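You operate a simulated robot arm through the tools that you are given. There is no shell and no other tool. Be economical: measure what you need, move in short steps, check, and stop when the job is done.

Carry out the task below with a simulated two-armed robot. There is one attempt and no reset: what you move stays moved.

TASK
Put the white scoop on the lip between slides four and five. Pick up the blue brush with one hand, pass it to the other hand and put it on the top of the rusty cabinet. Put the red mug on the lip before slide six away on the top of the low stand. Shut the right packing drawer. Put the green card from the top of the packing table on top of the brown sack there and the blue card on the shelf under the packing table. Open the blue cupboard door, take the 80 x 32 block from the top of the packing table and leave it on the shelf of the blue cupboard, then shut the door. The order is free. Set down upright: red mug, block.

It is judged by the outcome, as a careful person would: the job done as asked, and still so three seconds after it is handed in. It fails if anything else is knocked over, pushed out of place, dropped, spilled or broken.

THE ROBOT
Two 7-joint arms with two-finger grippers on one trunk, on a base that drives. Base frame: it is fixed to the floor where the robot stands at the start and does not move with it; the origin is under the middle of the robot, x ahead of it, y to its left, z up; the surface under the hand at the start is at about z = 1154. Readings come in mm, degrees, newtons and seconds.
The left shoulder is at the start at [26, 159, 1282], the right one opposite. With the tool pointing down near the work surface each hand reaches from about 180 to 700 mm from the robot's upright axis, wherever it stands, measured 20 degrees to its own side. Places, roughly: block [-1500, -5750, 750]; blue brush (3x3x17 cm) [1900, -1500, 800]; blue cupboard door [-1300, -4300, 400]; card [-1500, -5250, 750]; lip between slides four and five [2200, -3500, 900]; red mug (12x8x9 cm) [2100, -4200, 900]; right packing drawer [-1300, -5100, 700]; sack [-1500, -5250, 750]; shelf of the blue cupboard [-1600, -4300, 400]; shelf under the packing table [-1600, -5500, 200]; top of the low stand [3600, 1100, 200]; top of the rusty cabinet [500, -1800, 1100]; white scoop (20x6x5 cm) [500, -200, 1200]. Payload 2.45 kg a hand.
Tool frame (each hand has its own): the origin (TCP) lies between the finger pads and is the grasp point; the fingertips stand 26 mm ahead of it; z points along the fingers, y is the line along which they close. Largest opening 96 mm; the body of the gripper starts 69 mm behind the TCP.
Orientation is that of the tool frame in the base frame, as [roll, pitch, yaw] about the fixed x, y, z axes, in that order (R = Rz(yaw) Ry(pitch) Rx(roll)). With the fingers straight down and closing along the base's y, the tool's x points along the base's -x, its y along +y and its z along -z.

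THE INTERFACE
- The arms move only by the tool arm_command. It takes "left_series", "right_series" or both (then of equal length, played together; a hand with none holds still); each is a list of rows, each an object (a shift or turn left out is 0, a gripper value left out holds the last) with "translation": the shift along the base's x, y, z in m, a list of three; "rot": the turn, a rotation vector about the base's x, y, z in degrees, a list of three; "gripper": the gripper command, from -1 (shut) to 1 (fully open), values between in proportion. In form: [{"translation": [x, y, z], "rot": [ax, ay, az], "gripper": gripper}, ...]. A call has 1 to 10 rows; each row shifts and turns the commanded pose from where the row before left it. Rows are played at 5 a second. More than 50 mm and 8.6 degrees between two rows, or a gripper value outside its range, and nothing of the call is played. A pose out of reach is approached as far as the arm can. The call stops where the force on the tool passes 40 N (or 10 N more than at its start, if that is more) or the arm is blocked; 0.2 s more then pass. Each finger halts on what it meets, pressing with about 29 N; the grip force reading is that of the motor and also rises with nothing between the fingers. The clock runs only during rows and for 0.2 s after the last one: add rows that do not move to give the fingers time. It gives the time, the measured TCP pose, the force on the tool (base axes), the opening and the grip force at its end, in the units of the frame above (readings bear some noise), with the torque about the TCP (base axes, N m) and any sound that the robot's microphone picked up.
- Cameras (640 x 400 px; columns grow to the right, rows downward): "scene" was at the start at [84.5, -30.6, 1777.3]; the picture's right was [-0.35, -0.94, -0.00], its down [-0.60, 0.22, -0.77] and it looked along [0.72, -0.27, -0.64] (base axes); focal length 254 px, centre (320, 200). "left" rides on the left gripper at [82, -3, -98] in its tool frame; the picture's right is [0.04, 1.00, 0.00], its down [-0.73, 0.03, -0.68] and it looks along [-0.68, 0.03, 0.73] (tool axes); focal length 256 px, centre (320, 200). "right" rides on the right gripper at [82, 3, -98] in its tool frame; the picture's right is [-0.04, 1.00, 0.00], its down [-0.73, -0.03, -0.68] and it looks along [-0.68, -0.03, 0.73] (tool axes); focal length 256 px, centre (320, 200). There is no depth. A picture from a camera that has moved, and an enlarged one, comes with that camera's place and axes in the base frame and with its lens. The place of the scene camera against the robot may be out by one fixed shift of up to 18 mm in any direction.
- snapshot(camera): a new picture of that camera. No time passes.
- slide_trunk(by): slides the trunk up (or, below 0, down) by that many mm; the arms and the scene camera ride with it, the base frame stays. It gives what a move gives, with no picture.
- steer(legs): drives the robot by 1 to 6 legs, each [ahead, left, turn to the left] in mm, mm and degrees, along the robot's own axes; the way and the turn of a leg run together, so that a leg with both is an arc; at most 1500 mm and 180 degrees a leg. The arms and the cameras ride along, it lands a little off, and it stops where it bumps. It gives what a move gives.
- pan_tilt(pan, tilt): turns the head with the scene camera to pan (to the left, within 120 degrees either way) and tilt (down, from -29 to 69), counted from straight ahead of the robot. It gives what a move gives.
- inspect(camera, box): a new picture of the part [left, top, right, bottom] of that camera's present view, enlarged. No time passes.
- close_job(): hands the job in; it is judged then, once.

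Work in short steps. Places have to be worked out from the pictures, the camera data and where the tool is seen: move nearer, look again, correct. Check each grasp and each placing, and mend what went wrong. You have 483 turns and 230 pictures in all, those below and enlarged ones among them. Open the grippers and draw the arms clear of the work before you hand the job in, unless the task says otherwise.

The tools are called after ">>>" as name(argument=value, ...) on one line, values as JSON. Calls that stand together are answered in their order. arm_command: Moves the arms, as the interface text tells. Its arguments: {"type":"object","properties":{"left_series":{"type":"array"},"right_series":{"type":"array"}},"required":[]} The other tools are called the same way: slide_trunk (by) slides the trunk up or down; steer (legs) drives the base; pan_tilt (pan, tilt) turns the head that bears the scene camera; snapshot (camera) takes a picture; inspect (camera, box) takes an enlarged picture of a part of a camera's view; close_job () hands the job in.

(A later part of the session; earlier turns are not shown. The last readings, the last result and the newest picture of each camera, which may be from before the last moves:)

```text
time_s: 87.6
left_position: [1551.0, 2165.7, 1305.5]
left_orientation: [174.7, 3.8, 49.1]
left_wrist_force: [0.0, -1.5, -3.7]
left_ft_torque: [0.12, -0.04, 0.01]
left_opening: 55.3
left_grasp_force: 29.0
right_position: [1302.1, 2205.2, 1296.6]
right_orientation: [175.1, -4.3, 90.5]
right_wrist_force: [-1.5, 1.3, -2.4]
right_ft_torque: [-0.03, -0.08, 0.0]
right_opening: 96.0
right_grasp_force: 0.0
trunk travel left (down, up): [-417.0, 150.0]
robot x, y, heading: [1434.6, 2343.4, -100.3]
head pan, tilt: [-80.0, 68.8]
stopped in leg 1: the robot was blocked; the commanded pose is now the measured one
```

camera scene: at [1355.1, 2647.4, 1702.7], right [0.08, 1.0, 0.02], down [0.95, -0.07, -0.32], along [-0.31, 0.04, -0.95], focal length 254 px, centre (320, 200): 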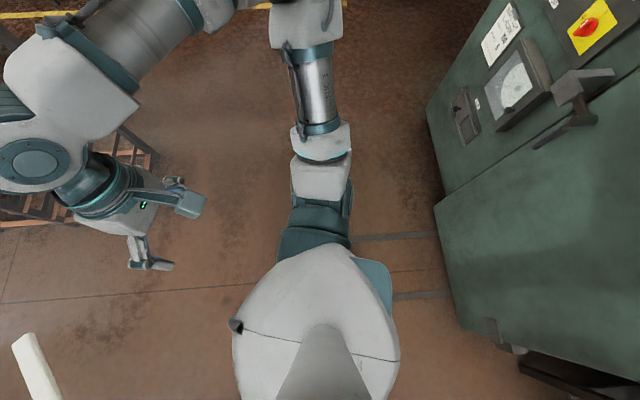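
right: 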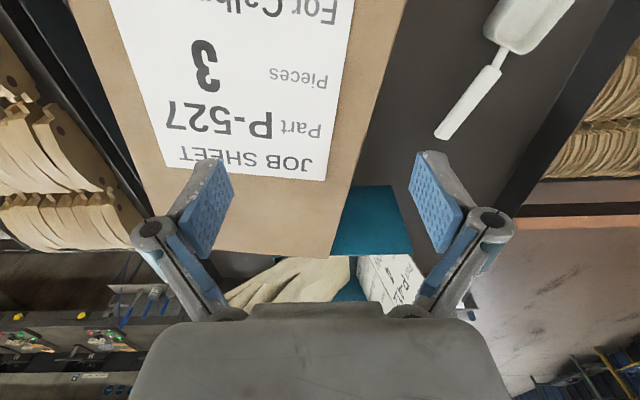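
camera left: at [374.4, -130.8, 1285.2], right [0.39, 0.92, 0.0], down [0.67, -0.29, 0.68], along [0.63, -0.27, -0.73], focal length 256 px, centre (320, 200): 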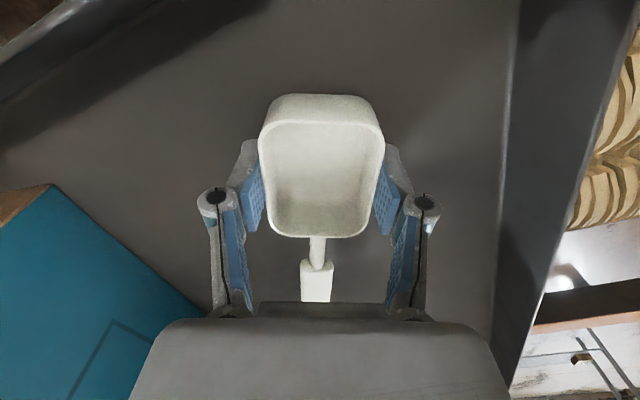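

Blocked again around y≈2350; I look ahead and down.

>>> pan_tilt(pan=0, tilt=60)

>>> snapshot(camera="scene")

>>> pan_tilt(pan=-45, tilt=60)

>>> snapshot(camera="scene")

```text
time_s: 89.1
left_position: [1518.0, 2153.2, 1319.3]
left_orientation: [176.8, 4.9, 55.1]
left_wrist_force: [1.0, -1.3, -2.2]
left_ft_torque: [0.09, 0.09, -0.01]
left_opening: 55.2
left_grasp_force: 29.3
right_position: [1264.8, 2212.7, 1275.7]
right_orientation: [-179.9, -7.9, 89.8]
right_wrist_force: [2.5, 1.1, -1.0]
right_ft_torque: [-0.03, 0.13, 0.03]
right_opening: 95.7
right_grasp_force: 0.0
trunk travel left (down, up): [-417.0, 150.0]
robot x, y, heading: [1436.8, 2346.6, -100.0]
head pan, tilt: [0.0, 60.0]
```

```text
203 pictures are left
camera scene: at [1492.9, 2275.5, 1714.0], right [-0.98, 0.17, 0.03], down [0.13, 0.86, -0.5], along [-0.11, -0.48, -0.87], focal length 254 px, centre (320, 200)
```

scene: 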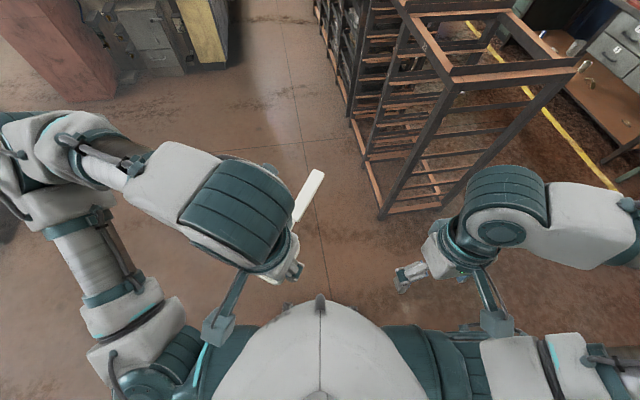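

```text
time_s: 90.3
left_position: [1480.3, 2164.3, 1322.1]
left_orientation: [175.0, 3.8, 54.0]
left_wrist_force: [1.4, 0.6, -0.4]
left_ft_torque: [-0.06, 0.1, 0.0]
left_opening: 54.9
left_grasp_force: 29.4
right_position: [1230.5, 2218.4, 1276.7]
right_orientation: [177.7, -7.3, 90.0]
right_wrist_force: [1.4, 0.1, 1.8]
right_ft_torque: [0.01, 0.19, -0.01]
right_opening: 96.2
right_grasp_force: 0.1
trunk travel left (down, up): [-417.0, 150.0]
robot x, y, heading: [1428.9, 2345.2, -99.7]
head pan, tilt: [-45.0, 60.0]
```

```text
202 pictures are left
camera scene: at [1399.7, 2312.6, 1716.5], right [-0.57, 0.82, 0.01], down [0.71, 0.5, -0.5], along [-0.42, -0.28, -0.86], focal length 254 px, centre (320, 200)
```

scene: 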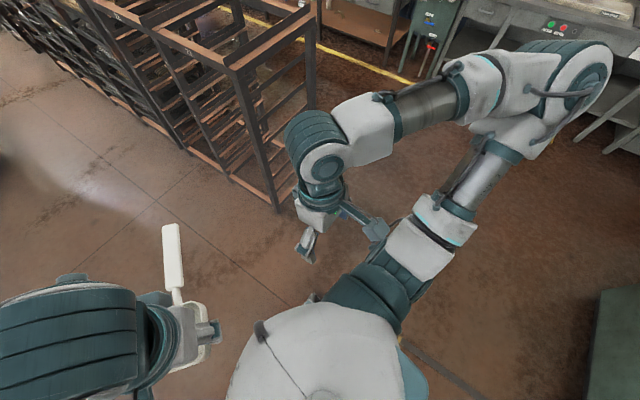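

Nothing blocks ahead; the back of the base is probably still over the rail end. I continue forward in more attempts.

>>> steer(legs=[[300, 0, 0]])

>>> steer(legs=[[300, 0, 0]])

>>> steer(legs=[[300, 0, 0]])

>>> steer(legs=[[300, 0, 0]])

```text
time_s: 91.3
left_position: [1537.7, 2154.5, 1309.5]
left_orientation: [175.2, 4.7, 56.8]
left_wrist_force: [0.6, -0.3, -3.1]
left_ft_torque: [0.0, 0.0, -0.04]
left_opening: 55.0
left_grasp_force: 28.6
right_position: [1286.0, 2190.5, 1278.3]
right_orientation: [177.6, -5.9, 94.0]
right_wrist_force: [0.7, 1.6, -3.0]
right_ft_torque: [-0.1, 0.01, -0.02]
right_opening: 95.9
right_grasp_force: 0.0
trunk travel left (down, up): [-417.0, 150.0]
robot x, y, heading: [1437.9, 2323.2, -97.5]
head pan, tilt: [-45.0, 60.0]
stopped in leg 1: the robot was blocked; the commanded pose is now the measured one
```

```text
time_s: 92.4
left_position: [1525.3, 2139.6, 1311.1]
left_orientation: [172.5, 5.0, 57.5]
left_wrist_force: [0.2, 0.7, -0.3]
left_ft_torque: [-0.09, -0.05, 0.0]
left_opening: 55.0
left_grasp_force: 29.0
right_position: [1273.1, 2158.3, 1285.3]
right_orientation: [173.5, -2.0, 96.1]
right_wrist_force: [1.2, 0.9, 1.8]
right_ft_torque: [-0.12, 0.01, -0.02]
right_opening: 95.7
right_grasp_force: 0.0
trunk travel left (down, up): [-417.0, 150.0]
robot x, y, heading: [1437.1, 2276.7, -96.1]
head pan, tilt: [-45.0, 60.0]
stopped in leg 1: the robot was blocked; the commanded pose is now the measured one
```

```text
time_s: 93.4
left_position: [1551.0, 2119.6, 1302.8]
left_orientation: [171.7, 5.6, 59.8]
left_wrist_force: [-33.1, -54.4, 10.9]
left_ft_torque: [2.23, -0.95, 2.47]
left_opening: 55.5
left_grasp_force: 29.2
right_position: [1298.2, 2128.5, 1287.0]
right_orientation: [173.2, 0.0, 98.3]
right_wrist_force: [0.2, 0.9, 1.2]
right_ft_torque: [-0.05, 0.02, -0.04]
right_opening: 95.8
right_grasp_force: 0.0
trunk travel left (down, up): [-417.0, 150.0]
robot x, y, heading: [1445.6, 2249.7, -95.1]
head pan, tilt: [-45.0, 60.0]
stopped in leg 1: the robot was blocked; the commanded pose is now the measured one
```

```text
time_s: 94.1
left_position: [1650.5, 2106.1, 1290.3]
left_orientation: [175.3, 8.9, 60.6]
left_wrist_force: [0.7, -0.4, 0.2]
left_ft_torque: [0.1, 0.03, 0.04]
left_opening: 55.3
left_grasp_force: 28.9
right_position: [1405.6, 2112.0, 1300.3]
right_orientation: [175.8, 1.6, 99.2]
right_wrist_force: [0.5, 1.5, -0.4]
right_ft_torque: [-0.09, 0.04, 0.01]
right_opening: 95.8
right_grasp_force: 0.1
trunk travel left (down, up): [-417.0, 150.0]
robot x, y, heading: [1445.8, 2245.1, -95.1]
head pan, tilt: [-45.0, 60.0]
stopped in leg 1: the force on the tool passed its limit at 99 N (the readings are from after the stop); the commanded pose is now the measured one
```

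The stops have let the hands drift back toward my body. I extend both hands forward (−y) again first.

>>> arm_command(left_series=[{"translation": [0, -0.03, 0.01]}, {"translation": [0.01, -0.03, 0.01]}, {"translation": [0.01, -0.03, 0.01]}, {"translation": [0.01, -0.03, 0.01]}, {"translation": [0.0, -0.03, 0]}, {"translation": [0.0, -0.03, 0]}], right_series=[{"translation": [0, -0.03, 0.01]}, {"translation": [-0.01, -0.03, 0.01]}, {"translation": [-0.01, -0.03, 0.01]}, {"translation": [-0.01, -0.03, 0.01]}, {"translation": [0.0, -0.03, 0]}, {"translation": [0.0, -0.03, 0]}])

>>> pan_tilt(pan=0, tilt=50)

>>> snapshot(camera="scene")

```text
time_s: 94.6
left_position: [1447.7, 2073.0, 1323.6]
left_orientation: [167.8, 5.3, 60.0]
left_wrist_force: [-0.2, 1.1, -1.4]
left_ft_torque: [-0.07, -0.08, -0.08]
left_opening: 54.9
left_grasp_force: 28.8
right_position: [1199.1, 2085.2, 1296.4]
right_orientation: [166.6, 1.4, 98.6]
right_wrist_force: [0.0, 0.6, 0.8]
right_ft_torque: [0.03, 0.0, -0.06]
right_opening: 96.3
right_grasp_force: 0.1
trunk travel left (down, up): [-417.0, 150.0]
robot x, y, heading: [1424.3, 2249.5, -95.4]
head pan, tilt: [-45.0, 60.0]
stopped in row 2 (left hand): the arm was blocked; the commanded pose is now the measured one
```

```text
time_s: 95.7
left_position: [1446.9, 2076.7, 1323.8]
left_orientation: [167.8, 5.4, 59.8]
left_wrist_force: [1.4, 0.8, -2.2]
left_ft_torque: [-0.08, 0.11, -0.02]
left_opening: 55.2
left_grasp_force: 29.3
right_position: [1198.5, 2088.0, 1297.4]
right_orientation: [166.2, 1.7, 98.7]
right_wrist_force: [1.7, 0.7, 1.2]
right_ft_torque: [0.01, 0.18, -0.05]
right_opening: 95.8
right_grasp_force: 0.1
trunk travel left (down, up): [-417.0, 150.0]
robot x, y, heading: [1416.3, 2254.5, -95.2]
head pan, tilt: [0.0, 50.0]
```

```text
201 pictures are left
camera scene: at [1307.5, 2196.9, 1724.9], right [-0.99, 0.09, -0.07], down [0.12, 0.76, -0.64], along [-0.01, -0.64, -0.77], focal length 254 px, centre (320, 200)
```

scene: 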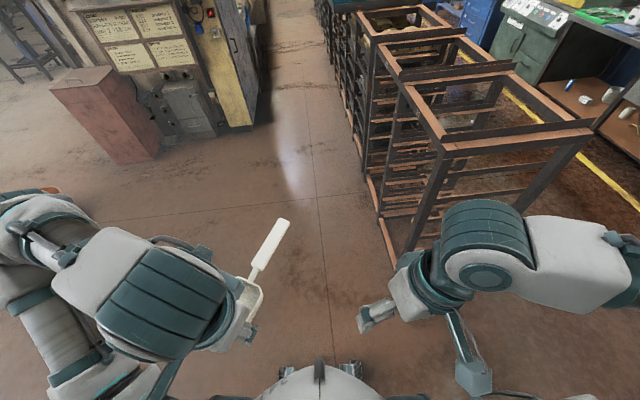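

I wait for calm again with large pans and compare readings.

>>> pan_tilt(pan=-115, tilt=60)

>>> pan_tilt(pan=115, tilt=60)

>>> pan_tilt(pan=-115, tilt=60)

>>> snapshot(camera="scene")

```text
time_s: 97.7
left_position: [1443.9, 2078.2, 1323.9]
left_orientation: [167.6, 5.6, 60.2]
left_wrist_force: [0.7, 1.1, -0.6]
left_ft_torque: [-0.02, 0.07, -0.06]
left_opening: 54.8
left_grasp_force: 29.3
right_position: [1194.5, 2090.7, 1296.0]
right_orientation: [166.6, 1.9, 98.9]
right_wrist_force: [0.9, 1.6, 1.1]
right_ft_torque: [-0.01, 0.11, -0.04]
right_opening: 96.0
right_grasp_force: 0.2
trunk travel left (down, up): [-417.0, 150.0]
robot x, y, heading: [1418.6, 2251.8, -95.1]
head pan, tilt: [-115.0, 60.0]
```

```text
time_s: 101.0
left_position: [1429.9, 2075.1, 1323.5]
left_orientation: [167.3, 5.0, 60.0]
left_wrist_force: [1.5, 1.6, -2.4]
left_ft_torque: [-0.11, 0.06, -0.09]
left_opening: 54.9
left_grasp_force: 29.2
right_position: [1180.9, 2084.9, 1295.9]
right_orientation: [165.6, 1.8, 98.8]
right_wrist_force: [2.6, -0.4, 1.8]
right_ft_torque: [0.0, 0.13, -0.04]
right_opening: 96.0
right_grasp_force: 0.1
trunk travel left (down, up): [-417.0, 150.0]
robot x, y, heading: [1417.3, 2250.4, -95.2]
head pan, tilt: [115.0, 60.0]
```

```text
time_s: 104.2
left_position: [1419.5, 2112.6, 1325.0]
left_orientation: [166.4, 6.3, 57.9]
left_wrist_force: [2.4, 4.4, -2.5]
left_ft_torque: [-0.32, 0.21, -0.12]
left_opening: 55.0
left_grasp_force: 29.3
right_position: [1172.5, 2129.8, 1297.6]
right_orientation: [166.0, 3.1, 97.0]
right_wrist_force: [1.3, 1.3, 2.3]
right_ft_torque: [-0.14, 0.21, -0.05]
right_opening: 96.1
right_grasp_force: 0.1
trunk travel left (down, up): [-417.0, 150.0]
robot x, y, heading: [1406.2, 2260.7, -96.9]
head pan, tilt: [-115.0, 60.0]
```

```text
200 pictures are left
camera scene: at [1291.8, 2354.0, 1710.9], right [0.53, 0.85, 0.0], down [0.76, -0.47, -0.45], along [-0.38, 0.24, -0.89], focal length 254 px, centre (320, 200)
```

scene: 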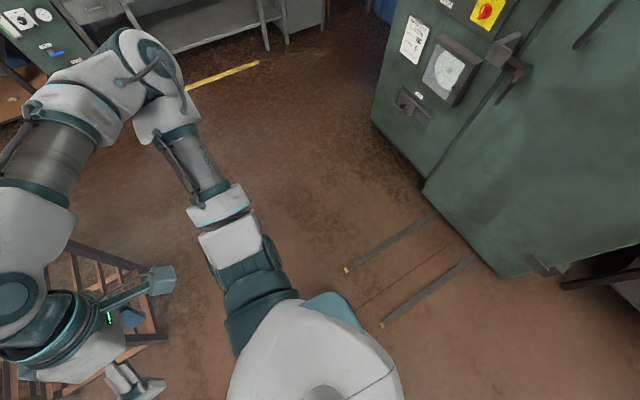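

Rail ends are visible behind me (y≈2690) and the motion is now small. I extend the hands forward again.

>>> arm_command(left_series=[{"translation": [0.01, -0.03, 0]}, {"translation": [0.01, -0.03, 0]}, {"translation": [0.01, -0.03, 0]}, {"translation": [0.01, -0.03, 0]}, {"translation": [0.01, -0.03, 0]}], right_series=[{"translation": [0, -0.03, 0.01]}, {"translation": [-0.01, -0.03, 0.01]}, {"translation": [-0.01, -0.03, 0.01]}, {"translation": [-0.01, -0.03, 0.01]}, {"translation": [0.0, -0.03, 0]}])

>>> pan_tilt(pan=0, tilt=69)

>>> snapshot(camera="scene")

```text
time_s: 104.7
left_position: [1592.1, 1921.3, 1281.2]
left_orientation: [167.7, 5.5, 39.3]
left_wrist_force: [-1.5, -2.9, 1.8]
left_ft_torque: [0.36, -0.11, 0.08]
left_opening: 55.0
left_grasp_force: 28.8
right_position: [1348.9, 1949.8, 1368.4]
right_orientation: [158.3, 3.8, 87.3]
right_wrist_force: [-1.5, -1.8, 0.6]
right_ft_torque: [0.08, -0.11, 0.1]
right_opening: 95.7
right_grasp_force: 0.0
trunk travel left (down, up): [-417.0, 150.0]
robot x, y, heading: [1426.8, 2155.3, -104.5]
head pan, tilt: [-115.0, 60.0]
stopped in row 2 (left hand): the arm was blocked; the commanded pose is now the measured one
```

```text
time_s: 106.7
left_position: [1494.7, 2064.9, 1306.6]
left_orientation: [168.0, 5.8, 46.4]
left_wrist_force: [1.4, 5.0, -1.0]
left_ft_torque: [-0.29, 0.06, -0.13]
left_opening: 55.0
left_grasp_force: 29.0
right_position: [1253.0, 2131.8, 1317.6]
right_orientation: [164.7, 0.7, 85.9]
right_wrist_force: [0.7, 3.5, 2.3]
right_ft_torque: [-0.35, 0.18, -0.16]
right_opening: 95.8
right_grasp_force: 0.1
trunk travel left (down, up): [-417.0, 150.0]
robot x, y, heading: [1438.7, 2288.8, -108.4]
head pan, tilt: [0.0, 68.8]
```

```text
199 pictures are left
camera scene: at [1421.0, 2257.0, 1710.8], right [-0.95, 0.32, -0.01], down [0.3, 0.88, -0.36], along [-0.1, -0.35, -0.93], focal length 254 px, centre (320, 200)
```

scene: 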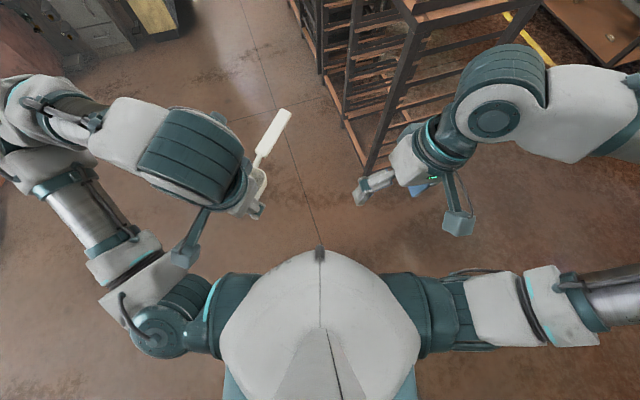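

Base is still moving on its own. I wait using tilt moves, which disturb less, and watch whether it settles.

>>> pan_tilt(pan=0, tilt=-20)

>>> pan_tilt(pan=0, tilt=60)

>>> pan_tilt(pan=0, tilt=-20)

>>> pan_tilt(pan=0, tilt=60)

```text
time_s: 108.3
left_position: [1448.9, 1986.5, 1310.2]
left_orientation: [163.7, 2.0, 42.7]
left_wrist_force: [4.0, 1.9, -0.5]
left_ft_torque: [-0.17, 0.27, -0.2]
left_opening: 54.9
left_grasp_force: 28.7
right_position: [1197.5, 2011.7, 1357.1]
right_orientation: [153.0, 3.1, 88.2]
right_wrist_force: [-0.6, -2.4, 7.4]
right_ft_torque: [0.23, 0.11, 0.07]
right_opening: 95.8
right_grasp_force: 0.0
trunk travel left (down, up): [-417.0, 150.0]
robot x, y, heading: [1415.9, 2191.1, -102.8]
head pan, tilt: [0.0, -20.0]
```

```text
time_s: 109.8
left_position: [1496.4, 1851.3, 1279.5]
left_orientation: [166.5, 2.2, 31.0]
left_wrist_force: [-1.6, -2.3, -5.3]
left_ft_torque: [0.14, -0.3, 0.07]
left_opening: 54.9
left_grasp_force: 28.9
right_position: [1258.4, 1902.8, 1369.0]
right_orientation: [154.7, 3.9, 80.1]
right_wrist_force: [0.7, 4.0, -4.4]
right_ft_torque: [-0.4, -0.05, -0.19]
right_opening: 96.2
right_grasp_force: 0.0
trunk travel left (down, up): [-417.0, 150.0]
robot x, y, heading: [1399.9, 2104.2, -111.0]
head pan, tilt: [0.0, 60.0]
```

```text
time_s: 111.3
left_position: [1636.3, 1866.2, 1278.5]
left_orientation: [173.3, 5.4, 46.1]
left_wrist_force: [0.2, -1.4, -0.4]
left_ft_torque: [0.25, 0.01, 0.13]
left_opening: 54.9
left_grasp_force: 28.8
right_position: [1388.7, 1901.6, 1334.8]
right_orientation: [165.8, -1.0, 87.9]
right_wrist_force: [-1.6, -3.9, -5.6]
right_ft_torque: [0.37, -0.19, 0.07]
right_opening: 96.0
right_grasp_force: 0.0
trunk travel left (down, up): [-417.0, 150.0]
robot x, y, heading: [1458.0, 2164.1, -104.9]
head pan, tilt: [0.0, -20.0]
```

```text
time_s: 112.9
left_position: [1705.5, 1976.9, 1280.4]
left_orientation: [171.2, 9.3, 44.8]
left_wrist_force: [-3.8, 0.5, -0.1]
left_ft_torque: [-0.12, -0.37, 0.07]
left_opening: 54.9
left_grasp_force: 29.4
right_position: [1461.8, 2024.5, 1331.5]
right_orientation: [170.2, 2.3, 88.4]
right_wrist_force: [-2.8, 1.6, 1.6]
right_ft_torque: [-0.19, -0.29, 0.06]
right_opening: 95.8
right_grasp_force: 0.0
trunk travel left (down, up): [-417.0, 150.0]
robot x, y, heading: [1477.4, 2186.7, -105.2]
head pan, tilt: [0.0, 60.0]
```

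I need to see what is at the base's foot; two dark things showed just ahead of the chest earlier. I zoom there.

>>> pan_tilt(pan=0, tilt=50)

>>> inspect(camera="scene", box=[160, 250, 400, 400])

>>> snapshot(camera="right")

>>> snapshot(camera="left")

```text
time_s: 113.6
left_position: [1450.4, 1982.5, 1310.6]
left_orientation: [163.6, 1.8, 42.4]
left_wrist_force: [4.1, 2.4, 0.4]
left_ft_torque: [-0.17, 0.2, -0.17]
left_opening: 54.6
left_grasp_force: 29.1
right_position: [1198.2, 2007.8, 1358.3]
right_orientation: [152.7, 3.2, 88.1]
right_wrist_force: [-0.2, -3.0, 7.3]
right_ft_torque: [0.23, 0.13, 0.08]
right_opening: 95.9
right_grasp_force: 0.0
trunk travel left (down, up): [-417.0, 150.0]
robot x, y, heading: [1413.8, 2192.3, -103.0]
head pan, tilt: [0.0, 50.0]
```

```text
2.67 times, centred on (280, 325) of scene
camera zoom: at [1224.3, 2161.8, 1728.2], right [-0.97, 0.23, -0.11], down [0.25, 0.73, -0.63], along [-0.06, -0.64, -0.77], focal length 676 px, centre (427, -133)
```

zoom: 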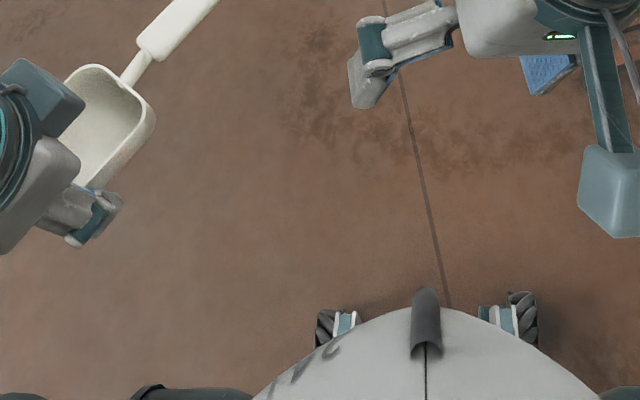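

```text
197 pictures are left
camera right: at [1158.7, 2094.6, 1442.6], right [0.89, -0.04, 0.46], down [-0.36, -0.69, 0.63], along [0.29, -0.72, -0.63], focal length 256 px, centre (320, 200)
```

right: 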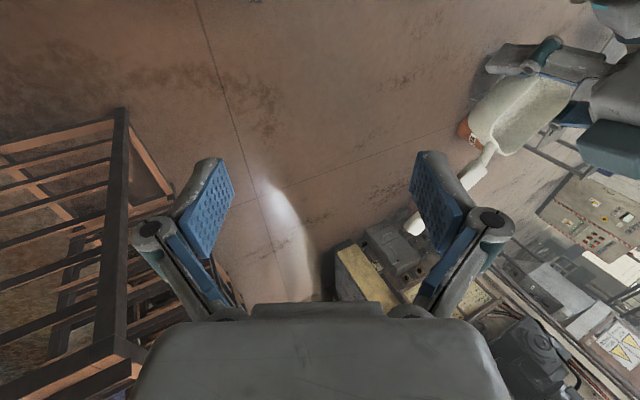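

```text
196 pictures are left
camera left: at [1491.7, 2062.7, 1400.7], right [0.68, -0.68, 0.28], down [-0.64, -0.36, 0.68], along [-0.36, -0.64, -0.68], focal length 256 px, centre (320, 200)
```

left: 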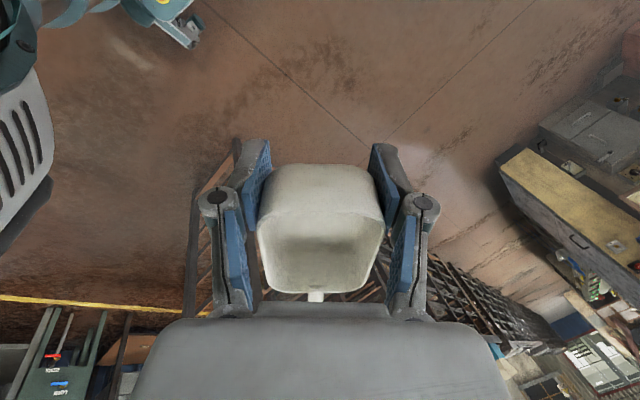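

The body is truly rocking on its narrow wheelbase. Lowering the trunk should damp it; I repeat the lowering several times.

>>> slide_trunk(by=-400)

>>> slide_trunk(by=-400)

>>> slide_trunk(by=-400)

>>> slide_trunk(by=-380)

```text
time_s: 113.9
left_position: [1628.8, 1868.0, 1268.5]
left_orientation: [173.0, 4.8, 32.5]
left_wrist_force: [1.4, -2.3, 2.9]
left_ft_torque: [0.15, 0.1, -0.01]
left_opening: 54.8
left_grasp_force: 29.2
right_position: [1387.9, 1877.1, 1425.2]
right_orientation: [147.4, 6.3, 80.5]
right_wrist_force: [-2.1, -3.7, -1.7]
right_ft_torque: [0.31, -0.19, 0.23]
right_opening: 96.0
right_grasp_force: 0.1
trunk travel left (down, up): [-416.0, 150.0]
robot x, y, heading: [1428.3, 2132.0, -106.8]
head pan, tilt: [0.0, 50.0]
stopped: the arm was blocked; the commanded pose is now the measured one
```

```text
time_s: 114.5
left_position: [1528.1, 1976.3, 1274.5]
left_orientation: [169.1, 6.9, 43.0]
left_wrist_force: [-1.0, -0.7, -10.2]
left_ft_torque: [-0.01, -0.23, 0.02]
left_opening: 54.6
left_grasp_force: 29.2
right_position: [1291.1, 2061.1, 1301.8]
right_orientation: [163.3, 1.0, 86.4]
right_wrist_force: [-0.9, 3.3, -4.6]
right_ft_torque: [-0.26, -0.29, -0.09]
right_opening: 95.9
right_grasp_force: 0.2
trunk travel left (down, up): [-407.0, 159.0]
robot x, y, heading: [1443.5, 2211.2, -111.3]
head pan, tilt: [0.0, 50.0]
stopped: the arm was blocked; the commanded pose is now the measured one
```

```text
time_s: 114.8
left_position: [1417.4, 1990.9, 1281.5]
left_orientation: [162.4, 2.1, 36.3]
left_wrist_force: [1.0, 0.2, -0.3]
left_ft_torque: [-0.02, 0.14, -0.1]
left_opening: 54.9
left_grasp_force: 28.6
right_position: [1171.1, 2047.7, 1328.6]
right_orientation: [152.1, 4.2, 82.7]
right_wrist_force: [0.2, -2.1, 2.8]
right_ft_torque: [0.2, 0.12, 0.03]
right_opening: 96.0
right_grasp_force: 0.0
trunk travel left (down, up): [-406.0, 160.0]
robot x, y, heading: [1406.5, 2191.2, -110.3]
head pan, tilt: [0.0, 50.0]
stopped: the arm was blocked; the commanded pose is now the measured one
```

```text
time_s: 115.2
left_position: [1614.4, 1935.1, 1254.6]
left_orientation: [169.3, 7.7, 36.5]
left_wrist_force: [0.9, -1.5, -2.2]
left_ft_torque: [-0.02, 0.05, 0.04]
left_opening: 54.7
left_grasp_force: 29.2
right_position: [1385.6, 1992.2, 1340.6]
right_orientation: [160.3, 3.9, 82.7]
right_wrist_force: [1.2, 0.6, -1.0]
right_ft_torque: [-0.13, 0.07, -0.02]
right_opening: 95.7
right_grasp_force: 0.0
trunk travel left (down, up): [-404.0, 163.0]
robot x, y, heading: [1420.8, 2173.3, -111.2]
head pan, tilt: [0.0, 50.0]
stopped: the arm was blocked; the commanded pose is now the measured one
```

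I try driving forward again in larger legs to get clear of this spot.

>>> steer(legs=[[800, 0, 0]])

>>> steer(legs=[[800, 0, 0]])

```text
time_s: 116.1
left_position: [1545.2, 1962.6, 1265.8]
left_orientation: [167.7, 5.6, 35.0]
left_wrist_force: [-0.1, -1.0, -2.1]
left_ft_torque: [0.09, -0.01, 0.05]
left_opening: 54.6
left_grasp_force: 28.6
right_position: [1325.2, 2021.9, 1338.4]
right_orientation: [156.0, 4.0, 80.1]
right_wrist_force: [0.7, -0.2, -2.3]
right_ft_torque: [0.01, 0.0, 0.04]
right_opening: 95.8
right_grasp_force: 0.1
trunk travel left (down, up): [-404.0, 163.0]
robot x, y, heading: [1405.9, 2186.2, -112.7]
head pan, tilt: [0.0, 50.0]
stopped in leg 1: the robot was blocked; the commanded pose is now the measured one
```

```text
time_s: 117.1
left_position: [1507.2, 1976.7, 1269.9]
left_orientation: [165.4, 4.9, 36.2]
left_wrist_force: [-0.2, -0.7, -2.8]
left_ft_torque: [0.05, -0.07, 0.01]
left_opening: 54.9
left_grasp_force: 28.7
right_position: [1281.2, 2043.4, 1334.3]
right_orientation: [154.4, 4.4, 79.7]
right_wrist_force: [-0.3, 0.2, -2.8]
right_ft_torque: [-0.01, -0.16, 0.02]
right_opening: 96.1
right_grasp_force: 0.0
trunk travel left (down, up): [-404.0, 163.0]
robot x, y, heading: [1398.3, 2181.6, -113.1]
head pan, tilt: [0.0, 50.0]
stopped in leg 1: the force on the tool passed its limit at 102 N (the readings are from after the stop); the commanded pose is now the measured one
```

I wait for a calm state again with gentle tilts.

>>> pan_tilt(pan=0, tilt=20)

>>> pan_tilt(pan=0, tilt=50)

>>> pan_tilt(pan=0, tilt=20)

>>> pan_tilt(pan=0, tilt=50)

>>> pan_tilt(pan=0, tilt=20)

>>> pan_tilt(pan=0, tilt=50)

```text
time_s: 118.0
left_position: [1484.5, 1978.7, 1271.1]
left_orientation: [164.7, 4.9, 37.6]
left_wrist_force: [-1.0, 0.9, 0.3]
left_ft_torque: [-0.05, -0.15, 0.01]
left_opening: 54.6
left_grasp_force: 29.3
right_position: [1256.2, 2049.3, 1325.9]
right_orientation: [155.3, 3.9, 80.4]
right_wrist_force: [-0.5, 0.0, -0.3]
right_ft_torque: [0.03, -0.06, 0.0]
right_opening: 96.3
right_grasp_force: 0.0
trunk travel left (down, up): [-404.0, 163.0]
robot x, y, heading: [1395.6, 2181.0, -113.5]
head pan, tilt: [0.0, 20.0]
```

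```text
time_s: 119.0
left_position: [1459.8, 1991.7, 1274.1]
left_orientation: [163.8, 4.4, 37.2]
left_wrist_force: [-1.6, 1.4, 0.9]
left_ft_torque: [-0.01, -0.19, 0.01]
left_opening: 54.6
left_grasp_force: 29.5
right_position: [1230.7, 2063.9, 1325.0]
right_orientation: [154.0, 4.5, 80.1]
right_wrist_force: [-1.1, 0.3, -0.2]
right_ft_torque: [-0.08, -0.03, -0.03]
right_opening: 96.1
right_grasp_force: 0.0
trunk travel left (down, up): [-404.0, 163.0]
robot x, y, heading: [1391.4, 2183.5, -113.3]
head pan, tilt: [0.0, 50.0]
```

```text
time_s: 120.0
left_position: [1435.6, 2005.4, 1276.7]
left_orientation: [162.6, 4.0, 37.2]
left_wrist_force: [0.1, -0.4, 2.9]
left_ft_torque: [0.16, 0.04, 0.01]
left_opening: 54.6
left_grasp_force: 29.0
right_position: [1201.6, 2077.5, 1325.5]
right_orientation: [153.0, 4.7, 79.9]
right_wrist_force: [1.9, -0.7, 2.0]
right_ft_torque: [0.06, 0.09, 0.02]
right_opening: 96.0
right_grasp_force: 0.0
trunk travel left (down, up): [-404.0, 163.0]
robot x, y, heading: [1385.7, 2185.1, -113.4]
head pan, tilt: [0.0, 20.0]
```

```text
time_s: 120.9
left_position: [1418.0, 2014.0, 1272.6]
left_orientation: [160.4, 3.7, 36.2]
left_wrist_force: [0.5, 0.0, 2.2]
left_ft_torque: [0.06, 0.0, -0.09]
left_opening: 54.8
left_grasp_force: 29.3
right_position: [1178.8, 2089.2, 1325.2]
right_orientation: [152.3, 5.1, 79.9]
right_wrist_force: [1.2, -0.8, 1.7]
right_ft_torque: [0.1, 0.12, 0.0]
right_opening: 96.1
right_grasp_force: 0.0
trunk travel left (down, up): [-404.0, 163.0]
robot x, y, heading: [1382.6, 2189.0, -113.7]
head pan, tilt: [0.0, 50.0]
```

```text
time_s: 121.8
left_position: [1408.9, 2006.3, 1276.2]
left_orientation: [161.0, 6.6, 37.4]
left_wrist_force: [-69.6, -42.6, 27.1]
left_ft_torque: [3.67, -4.31, 2.74]
left_opening: 54.3
left_grasp_force: 28.7
right_position: [1177.1, 2090.0, 1322.5]
right_orientation: [152.4, 5.2, 79.9]
right_wrist_force: [2.7, -0.4, 2.1]
right_ft_torque: [0.02, 0.19, -0.03]
right_opening: 96.1
right_grasp_force: 0.1
trunk travel left (down, up): [-404.0, 163.0]
robot x, y, heading: [1381.7, 2190.1, -113.6]
head pan, tilt: [0.0, 20.0]
```

```text
time_s: 122.8
left_position: [1449.6, 1983.0, 1270.4]
left_orientation: [163.4, 6.8, 40.5]
left_wrist_force: [-145.2, -101.6, 35.9]
left_ft_torque: [8.18, -7.98, 10.3]
left_opening: 54.5
left_grasp_force: 28.7
right_position: [1217.7, 2067.6, 1317.5]
right_orientation: [155.6, 4.1, 80.8]
right_wrist_force: [1.1, -2.0, 1.9]
right_ft_torque: [0.12, 0.1, -0.02]
right_opening: 95.8
right_grasp_force: 0.1
trunk travel left (down, up): [-404.0, 163.0]
robot x, y, heading: [1389.5, 2181.0, -113.5]
head pan, tilt: [0.0, 50.0]
```

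The left hand now reads a strong contact (−145,−102 N) with something. I look at it.

>>> snapshot(camera="scene")

>>> snapshot(camera="left")

>>> snapshot(camera="right")

```text
195 pictures are left
camera scene: at [1369.7, 2114.3, 1715.8], right [-0.92, 0.4, 0.0], down [0.31, 0.71, -0.64], along [-0.25, -0.59, -0.77], focal length 254 px, centre (320, 200)
```

scene: 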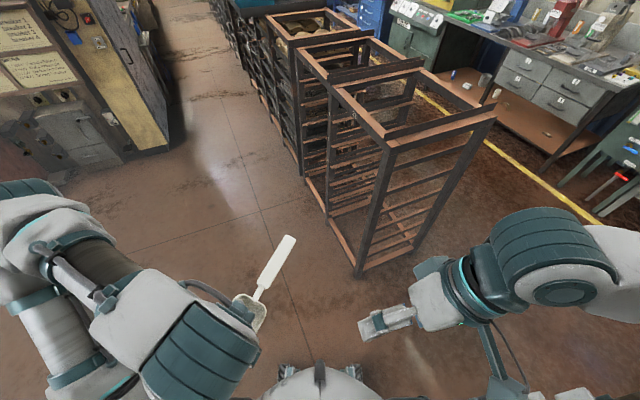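

```text
194 pictures are left
camera left: at [1497.6, 2066.5, 1352.3], right [0.68, -0.68, 0.28], down [-0.6, -0.3, 0.74], along [-0.42, -0.67, -0.61], focal length 256 px, centre (320, 200)
```

left: 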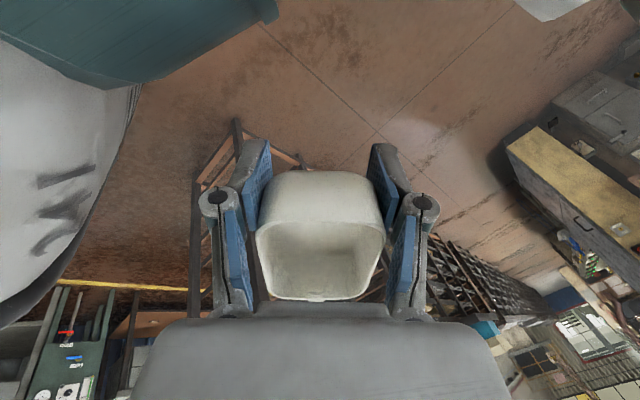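

```text
193 pictures are left
camera right: at [1194.2, 2159.5, 1401.8], right [0.9, -0.15, 0.41], down [-0.41, -0.63, 0.66], along [0.16, -0.76, -0.63], focal length 256 px, centre (320, 200)
```

right: 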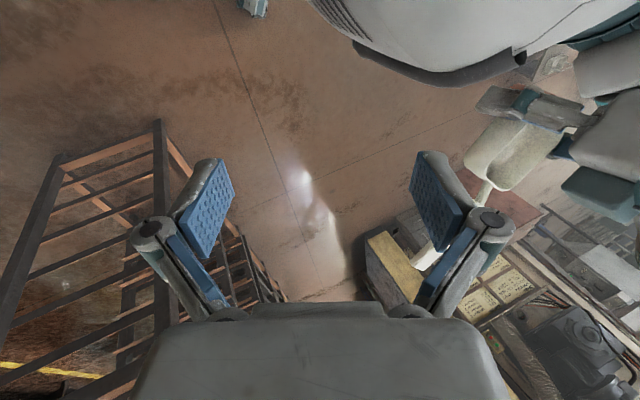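

The left gripper's camera mount is pressing on my own chest, which explains the pumping. The body is level now, so I push both hands well out ahead.

>>> arm_command(left_series=[{"translation": [-0.004, -0.022, 0.0]}, {"translation": [-0.007, -0.037, 0.0]}, {"translation": [-0.007, -0.037, 0.0]}, {"translation": [-0.007, -0.037, 0.0]}, {"translation": [-0.007, -0.037, 0.0]}, {"translation": [-0.007, -0.037, 0.0]}, {}])

>>> pan_tilt(pan=0, tilt=30)

```text
time_s: 123.0
left_position: [1378.4, 2027.0, 1279.4]
left_orientation: [160.4, 6.2, 38.2]
left_wrist_force: [-30.1, 16.3, 52.0]
left_ft_torque: [2.86, -0.99, 1.97]
left_opening: 54.3
left_grasp_force: 28.8
left hand out of reach, approached as far as the arm can: row 1
right_position: [1149.1, 2111.2, 1317.2]
right_orientation: [151.2, 5.8, 79.6]
right_wrist_force: [1.0, -1.5, 2.4]
right_ft_torque: [0.12, 0.14, 0.0]
right_opening: 95.7
right_grasp_force: 0.0
trunk travel left (down, up): [-404.0, 163.0]
robot x, y, heading: [1375.2, 2187.8, -113.6]
head pan, tilt: [0.0, 50.0]
stopped in row 1 (left hand): the force on the tool passed its limit at 199 N (the readings are from after the stop); the commanded pose is now the measured one
```

```text
time_s: 123.9
left_position: [1395.0, 2017.0, 1276.3]
left_orientation: [160.7, 6.4, 38.6]
left_wrist_force: [1.0, 0.5, -1.2]
left_ft_torque: [0.01, 0.07, -0.09]
left_opening: 54.4
left_grasp_force: 29.2
right_position: [1165.7, 2100.5, 1319.1]
right_orientation: [152.4, 5.3, 80.1]
right_wrist_force: [0.4, -1.0, 0.0]
right_ft_torque: [0.05, 0.1, -0.01]
right_opening: 95.8
right_grasp_force: 0.1
trunk travel left (down, up): [-404.0, 163.0]
robot x, y, heading: [1376.0, 2187.9, -113.4]
head pan, tilt: [0.0, 30.0]
```

Contact is released now. I try again with smaller rows, both hands.

>>> arm_command(left_series=[{"translation": [0.004, -0.02, 0.0]}, {"translation": [0.004, -0.025, 0.0]}, {"translation": [0.0, -0.03, 0.0]}, {"translation": [-0.004, -0.03, 0.0]}], right_series=[{"translation": [-0.01, -0.01, 0.0]}, {"translation": [-0.02, -0.02, 0.0]}, {"translation": [-0.02, -0.02, 0.0]}, {"translation": [-0.02, -0.02, 0.0]}])

>>> pan_tilt(pan=0, tilt=40)

>>> arm_command(left_series=[{"translation": [0.0, -0.02, 0.0]}, {"translation": [0.0, -0.025, 0.0]}, {"translation": [0.0, -0.03, 0.0]}, {"translation": [-0.004, -0.03, 0.0]}], right_series=[{"translation": [-0.01, -0.01, 0.0]}, {"translation": [-0.02, -0.02, 0.0]}, {"translation": [-0.02, -0.02, 0.0]}, {"translation": [-0.02, -0.02, 0.0]}])

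>>> pan_tilt(pan=0, tilt=30)

```text
time_s: 124.5
left_position: [1576.7, 1908.2, 1249.8]
left_orientation: [167.1, 9.4, 39.1]
left_wrist_force: [2.8, -0.3, -2.5]
left_ft_torque: [-0.03, 0.13, 0.02]
left_opening: 54.4
left_grasp_force: 29.5
right_position: [1329.2, 1996.3, 1333.8]
right_orientation: [158.7, 3.7, 80.4]
right_wrist_force: [-0.2, 1.1, -1.3]
right_ft_torque: [-0.1, 0.03, -0.01]
right_opening: 95.7
right_grasp_force: 0.0
trunk travel left (down, up): [-404.0, 163.0]
robot x, y, heading: [1394.0, 2181.1, -113.6]
head pan, tilt: [0.0, 30.0]
stopped in row 2 (left hand): the arm was blocked; the commanded pose is now the measured one
```

```text
time_s: 125.2
left_position: [1427.3, 1974.1, 1276.1]
left_orientation: [161.7, 5.8, 37.3]
left_wrist_force: [0.2, 0.3, 2.6]
left_ft_torque: [0.12, 0.04, -0.03]
left_opening: 54.6
left_grasp_force: 29.4
right_position: [1179.4, 2059.7, 1330.5]
right_orientation: [151.2, 5.2, 79.4]
right_wrist_force: [2.2, -0.7, 1.1]
right_ft_torque: [0.09, 0.23, -0.06]
right_opening: 96.0
right_grasp_force: 0.1
trunk travel left (down, up): [-404.0, 163.0]
robot x, y, heading: [1378.0, 2189.9, -113.6]
head pan, tilt: [0.0, 40.0]
```

```text
time_s: 125.5
left_position: [1610.9, 1887.2, 1248.5]
left_orientation: [168.5, 9.5, 37.4]
left_wrist_force: [1.3, -0.6, -1.7]
left_ft_torque: [-0.02, 0.03, 0.07]
left_opening: 54.4
left_grasp_force: 29.0
left hand out of reach, approached as far as the arm can: row 1
right_position: [1377.5, 1973.0, 1335.7]
right_orientation: [158.7, 3.6, 79.9]
right_wrist_force: [3.0, 1.5, -6.5]
right_ft_torque: [-0.23, 0.1, -0.08]
right_opening: 96.0
right_grasp_force: 0.0
trunk travel left (down, up): [-404.0, 163.0]
robot x, y, heading: [1395.5, 2182.4, -113.4]
head pan, tilt: [0.0, 40.0]
stopped in row 1 (left hand): the arm was blocked; the commanded pose is now the measured one
```

```text
time_s: 126.2
left_position: [1451.9, 1957.9, 1280.2]
left_orientation: [163.4, 6.2, 35.0]
left_wrist_force: [-2.4, -0.6, 1.4]
left_ft_torque: [0.1, -0.16, -0.02]
left_opening: 54.7
left_grasp_force: 28.8
right_position: [1215.7, 2042.9, 1342.3]
right_orientation: [150.3, 5.1, 78.9]
right_wrist_force: [8.7, -2.2, -6.2]
right_ft_torque: [0.11, 0.52, -0.04]
right_opening: 95.9
right_grasp_force: 0.0
trunk travel left (down, up): [-404.0, 163.0]
robot x, y, heading: [1373.9, 2193.0, -113.5]
head pan, tilt: [0.0, 30.0]
```

Arm commands while leaning excite the rocking, so I only wait now, using head tilts, to let it die out.

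>>> pan_tilt(pan=0, tilt=-25)

>>> pan_tilt(pan=0, tilt=65)

>>> pan_tilt(pan=0, tilt=-25)

>>> pan_tilt(pan=0, tilt=65)

>>> pan_tilt(pan=0, tilt=-25)

>>> pan_tilt(pan=0, tilt=30)

>>> snapshot(camera="scene")

```text
time_s: 127.5
left_position: [1537.3, 1921.8, 1265.4]
left_orientation: [166.5, 7.9, 34.0]
left_wrist_force: [-0.4, -0.7, -0.2]
left_ft_torque: [0.07, -0.08, -0.01]
left_opening: 54.4
left_grasp_force: 29.2
right_position: [1305.5, 2000.2, 1357.6]
right_orientation: [150.9, 5.0, 78.2]
right_wrist_force: [-0.2, 0.6, 0.1]
right_ft_torque: [-0.04, -0.03, 0.02]
right_opening: 95.9
right_grasp_force: 0.1
trunk travel left (down, up): [-404.0, 163.0]
robot x, y, heading: [1389.4, 2185.8, -113.7]
head pan, tilt: [0.0, -25.0]
```

```text
time_s: 129.1
left_position: [1477.8, 1943.5, 1269.8]
left_orientation: [162.2, 6.5, 36.7]
left_wrist_force: [0.8, -1.0, 0.5]
left_ft_torque: [0.02, 0.05, -0.05]
left_opening: 54.6
left_grasp_force: 29.1
right_position: [1227.3, 2035.5, 1337.8]
right_orientation: [152.1, 4.9, 79.2]
right_wrist_force: [-2.9, -0.6, 3.7]
right_ft_torque: [0.07, -0.08, 0.04]
right_opening: 95.9
right_grasp_force: 0.0
trunk travel left (down, up): [-404.0, 163.0]
robot x, y, heading: [1370.2, 2184.8, -113.6]
head pan, tilt: [0.0, 65.0]
```

```text
time_s: 130.8
left_position: [1608.2, 1886.1, 1249.4]
left_orientation: [167.8, 9.3, 36.9]
left_wrist_force: [2.0, -1.1, -1.7]
left_ft_torque: [-0.04, 0.03, 0.05]
left_opening: 54.7
left_grasp_force: 29.6
right_position: [1374.1, 1972.2, 1337.0]
right_orientation: [158.4, 3.5, 79.6]
right_wrist_force: [1.4, 2.5, -4.7]
right_ft_torque: [-0.22, -0.04, -0.06]
right_opening: 95.7
right_grasp_force: 0.1
trunk travel left (down, up): [-404.0, 163.0]
robot x, y, heading: [1400.1, 2178.4, -113.7]
head pan, tilt: [0.0, -25.0]
```

```text
time_s: 132.4
left_position: [1437.0, 1970.1, 1278.8]
left_orientation: [160.9, 5.5, 34.2]
left_wrist_force: [-0.3, -0.7, 1.1]
left_ft_torque: [0.17, -0.12, -0.05]
left_opening: 54.5
left_grasp_force: 29.5
right_position: [1193.1, 2060.0, 1339.7]
right_orientation: [149.9, 5.8, 78.6]
right_wrist_force: [-0.4, 0.4, 0.6]
right_ft_torque: [0.05, 0.0, 0.0]
right_opening: 95.9
right_grasp_force: 0.1
trunk travel left (down, up): [-404.0, 163.0]
robot x, y, heading: [1367.2, 2196.1, -113.7]
head pan, tilt: [0.0, 65.0]
```

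```text
time_s: 134.1
left_position: [1616.4, 1874.0, 1241.1]
left_orientation: [167.4, 8.8, 36.7]
left_wrist_force: [-1.3, 1.4, -3.5]
left_ft_torque: [-0.11, -0.15, 0.11]
left_opening: 54.6
left_grasp_force: 28.7
right_position: [1374.1, 1957.9, 1335.9]
right_orientation: [158.6, 3.1, 79.9]
right_wrist_force: [-2.7, -0.1, -2.2]
right_ft_torque: [-0.07, -0.23, 0.02]
right_opening: 95.7
right_grasp_force: 0.1
trunk travel left (down, up): [-404.0, 163.0]
robot x, y, heading: [1398.3, 2177.6, -113.7]
head pan, tilt: [0.0, -25.0]
```

```text
time_s: 135.3
left_position: [1575.8, 1881.2, 1253.5]
left_orientation: [167.7, 7.8, 40.8]
left_wrist_force: [2.0, -0.6, 0.4]
left_ft_torque: [0.17, 0.18, -0.06]
left_opening: 54.4
left_grasp_force: 29.4
right_position: [1324.8, 1969.4, 1324.3]
right_orientation: [159.7, 2.5, 82.6]
right_wrist_force: [1.9, -0.7, -1.9]
right_ft_torque: [0.04, 0.17, -0.01]
right_opening: 95.8
right_grasp_force: 0.1
trunk travel left (down, up): [-404.0, 163.0]
robot x, y, heading: [1381.1, 2166.9, -112.1]
head pan, tilt: [0.0, 30.0]
```

```text
192 pictures are left
camera scene: at [1467.6, 2025.7, 1743.2], right [-0.93, 0.37, 0.07], down [0.14, 0.5, -0.86], along [-0.35, -0.78, -0.51], focal length 254 px, centre (320, 200)
```

scene: 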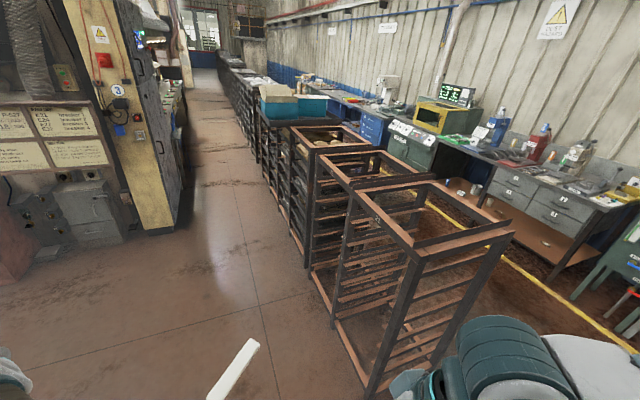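

The rocking is a sustained cycle; it calmed twice right after a drive stop. I'll use a drive-stop to reset, then lower the trunk at once.

>>> steer(legs=[[600, 0, 0]])

>>> steer(legs=[[600, 0, 0]])

>>> slide_trunk(by=-400)

```text
time_s: 136.0
left_position: [1554.0, 1909.9, 1263.4]
left_orientation: [167.5, 7.3, 36.4]
left_wrist_force: [1.9, -1.0, -1.4]
left_ft_torque: [0.17, 0.08, 0.02]
left_opening: 54.5
left_grasp_force: 28.8
right_position: [1323.6, 1983.3, 1347.2]
right_orientation: [152.4, 4.4, 80.3]
right_wrist_force: [0.5, -0.2, -1.4]
right_ft_torque: [0.04, 0.06, 0.02]
right_opening: 96.0
right_grasp_force: 0.0
trunk travel left (down, up): [-404.0, 163.0]
robot x, y, heading: [1368.3, 2178.1, -112.2]
head pan, tilt: [0.0, 30.0]
stopped in leg 1: the robot was blocked; the commanded pose is now the measured one
```

```text
time_s: 137.0
left_position: [1498.2, 1936.4, 1273.1]
left_orientation: [164.5, 6.1, 36.7]
left_wrist_force: [0.2, 0.8, -2.9]
left_ft_torque: [0.06, -0.04, 0.0]
left_opening: 54.2
left_grasp_force: 29.2
right_position: [1268.3, 2027.3, 1327.5]
right_orientation: [153.6, 4.5, 80.1]
right_wrist_force: [-1.8, 0.1, -2.5]
right_ft_torque: [-0.08, -0.12, -0.03]
right_opening: 96.0
right_grasp_force: 0.1
trunk travel left (down, up): [-404.0, 163.0]
robot x, y, heading: [1352.1, 2175.1, -114.0]
head pan, tilt: [0.0, 30.0]
stopped in leg 1: the robot was blocked; the commanded pose is now the measured one
```

```text
time_s: 137.3
left_position: [1582.2, 1894.9, 1252.3]
left_orientation: [168.9, 8.5, 41.9]
left_wrist_force: [0.2, 1.0, -1.0]
left_ft_torque: [-0.05, -0.03, 0.04]
left_opening: 54.2
left_grasp_force: 29.0
right_position: [1342.9, 1992.3, 1312.0]
right_orientation: [160.0, 2.8, 81.4]
right_wrist_force: [0.4, 0.3, -0.6]
right_ft_torque: [-0.07, -0.02, -0.02]
right_opening: 95.9
right_grasp_force: 0.0
trunk travel left (down, up): [-402.0, 164.0]
robot x, y, heading: [1370.8, 2169.3, -114.2]
head pan, tilt: [0.0, 30.0]
stopped: the arm was blocked; the commanded pose is now the measured one
```

I test other motions: a turn in place back toward −90°, to find which direction is free.

>>> steer(legs=[[0, 0, 24]])

>>> steer(legs=[[0, 300, 0]])

>>> steer(legs=[[-200, 0, 0]])

```text
time_s: 138.1
left_position: [1573.6, 1928.3, 1264.4]
left_orientation: [169.0, 8.6, 45.0]
left_wrist_force: [0.0, -0.6, -2.4]
left_ft_torque: [-0.04, -0.01, 0.02]
left_opening: 54.4
left_grasp_force: 29.0
right_position: [1331.4, 2014.8, 1321.0]
right_orientation: [157.8, 4.0, 82.7]
right_wrist_force: [1.6, -1.5, -1.1]
right_ft_torque: [0.01, 0.15, 0.06]
right_opening: 95.9
right_grasp_force: 0.1
trunk travel left (down, up): [-402.0, 164.0]
robot x, y, heading: [1366.7, 2176.6, -112.6]
head pan, tilt: [0.0, 30.0]
stopped in leg 1: the robot was blocked; the commanded pose is now the measured one
```

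```text
time_s: 139.5
left_position: [1733.6, 1871.0, 1273.0]
left_orientation: [-179.1, 10.3, 53.6]
left_wrist_force: [2.8, -0.6, -0.7]
left_ft_torque: [0.12, 0.21, -0.05]
left_opening: 54.2
left_grasp_force: 29.5
right_position: [1455.8, 1964.7, 1277.1]
right_orientation: [172.5, -0.2, 88.2]
right_wrist_force: [2.1, -1.3, 0.3]
right_ft_torque: [0.12, 0.23, 0.0]
right_opening: 95.9
right_grasp_force: 0.1
trunk travel left (down, up): [-402.0, 164.0]
robot x, y, heading: [1487.1, 2123.3, -111.9]
head pan, tilt: [0.0, 30.0]
stopped in leg 1: the robot was blocked; the commanded pose is now the measured one
```

```text
time_s: 140.2
left_position: [1594.7, 1933.7, 1290.0]
left_orientation: [167.0, 4.0, 44.6]
left_wrist_force: [-3.0, 2.3, 0.2]
left_ft_torque: [-0.06, -0.3, 0.05]
left_opening: 54.9
left_grasp_force: 29.1
right_position: [1353.2, 2002.2, 1312.4]
right_orientation: [150.8, 6.1, 84.4]
right_wrist_force: [-3.0, 1.2, 2.0]
right_ft_torque: [-0.07, -0.16, -0.02]
right_opening: 96.0
right_grasp_force: 0.0
trunk travel left (down, up): [-402.0, 164.0]
robot x, y, heading: [1473.8, 2123.1, -111.5]
head pan, tilt: [0.0, 30.0]
stopped in leg 1: the robot was blocked; the commanded pose is now the measured one
```

Strafing left does move it. I continue left to get away from this spot.

>>> steer(legs=[[0, 500, 0]])

>>> steer(legs=[[0, 500, 0]])

>>> steer(legs=[[0, 500, 0]])

```text
time_s: 140.9
left_position: [1593.1, 1946.1, 1284.6]
left_orientation: [174.4, 6.5, 53.4]
left_wrist_force: [0.8, 0.5, 0.9]
left_ft_torque: [0.0, -0.02, -0.07]
left_opening: 54.1
left_grasp_force: 29.0
right_position: [1331.9, 2035.1, 1249.4]
right_orientation: [161.7, 1.4, 89.2]
right_wrist_force: [0.7, 0.1, 2.5]
right_ft_torque: [0.07, 0.08, -0.04]
right_opening: 95.9
right_grasp_force: 0.1
trunk travel left (down, up): [-402.0, 164.0]
robot x, y, heading: [1488.4, 2119.1, -111.2]
head pan, tilt: [0.0, 30.0]
stopped in leg 1: the robot was blocked; the commanded pose is now the measured one
```

```text
time_s: 141.9
left_position: [1737.7, 1903.3, 1272.4]
left_orientation: [179.0, 6.5, 54.0]
left_wrist_force: [3.5, -2.3, -0.4]
left_ft_torque: [0.22, 0.29, -0.04]
left_opening: 54.5
left_grasp_force: 29.2
right_position: [1481.5, 1980.3, 1257.9]
right_orientation: [165.1, 0.9, 90.1]
right_wrist_force: [0.5, -44.5, 19.3]
right_ft_torque: [0.77, -0.89, -2.5]
right_opening: 96.0
right_grasp_force: 0.1
trunk travel left (down, up): [-402.0, 164.0]
robot x, y, heading: [1520.0, 2111.3, -110.6]
head pan, tilt: [0.0, 30.0]
stopped in leg 1: the robot was blocked; the commanded pose is now the measured one
```

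```text
time_s: 142.7
left_position: [1756.5, 1908.9, 1264.6]
left_orientation: [178.2, 6.1, 52.4]
left_wrist_force: [-0.3, 0.1, -0.7]
left_ft_torque: [0.01, -0.02, 0.04]
left_opening: 54.2
left_grasp_force: 28.9
right_position: [1508.4, 1972.7, 1270.0]
right_orientation: [162.0, 2.5, 89.0]
right_wrist_force: [-2.5, -41.0, 15.3]
right_ft_torque: [0.44, -1.33, -2.61]
right_opening: 96.4
right_grasp_force: 0.3
trunk travel left (down, up): [-402.0, 164.0]
robot x, y, heading: [1525.4, 2105.1, -110.6]
head pan, tilt: [0.0, 30.0]
stopped in leg 1: the robot was blocked; the commanded pose is now the measured one
```

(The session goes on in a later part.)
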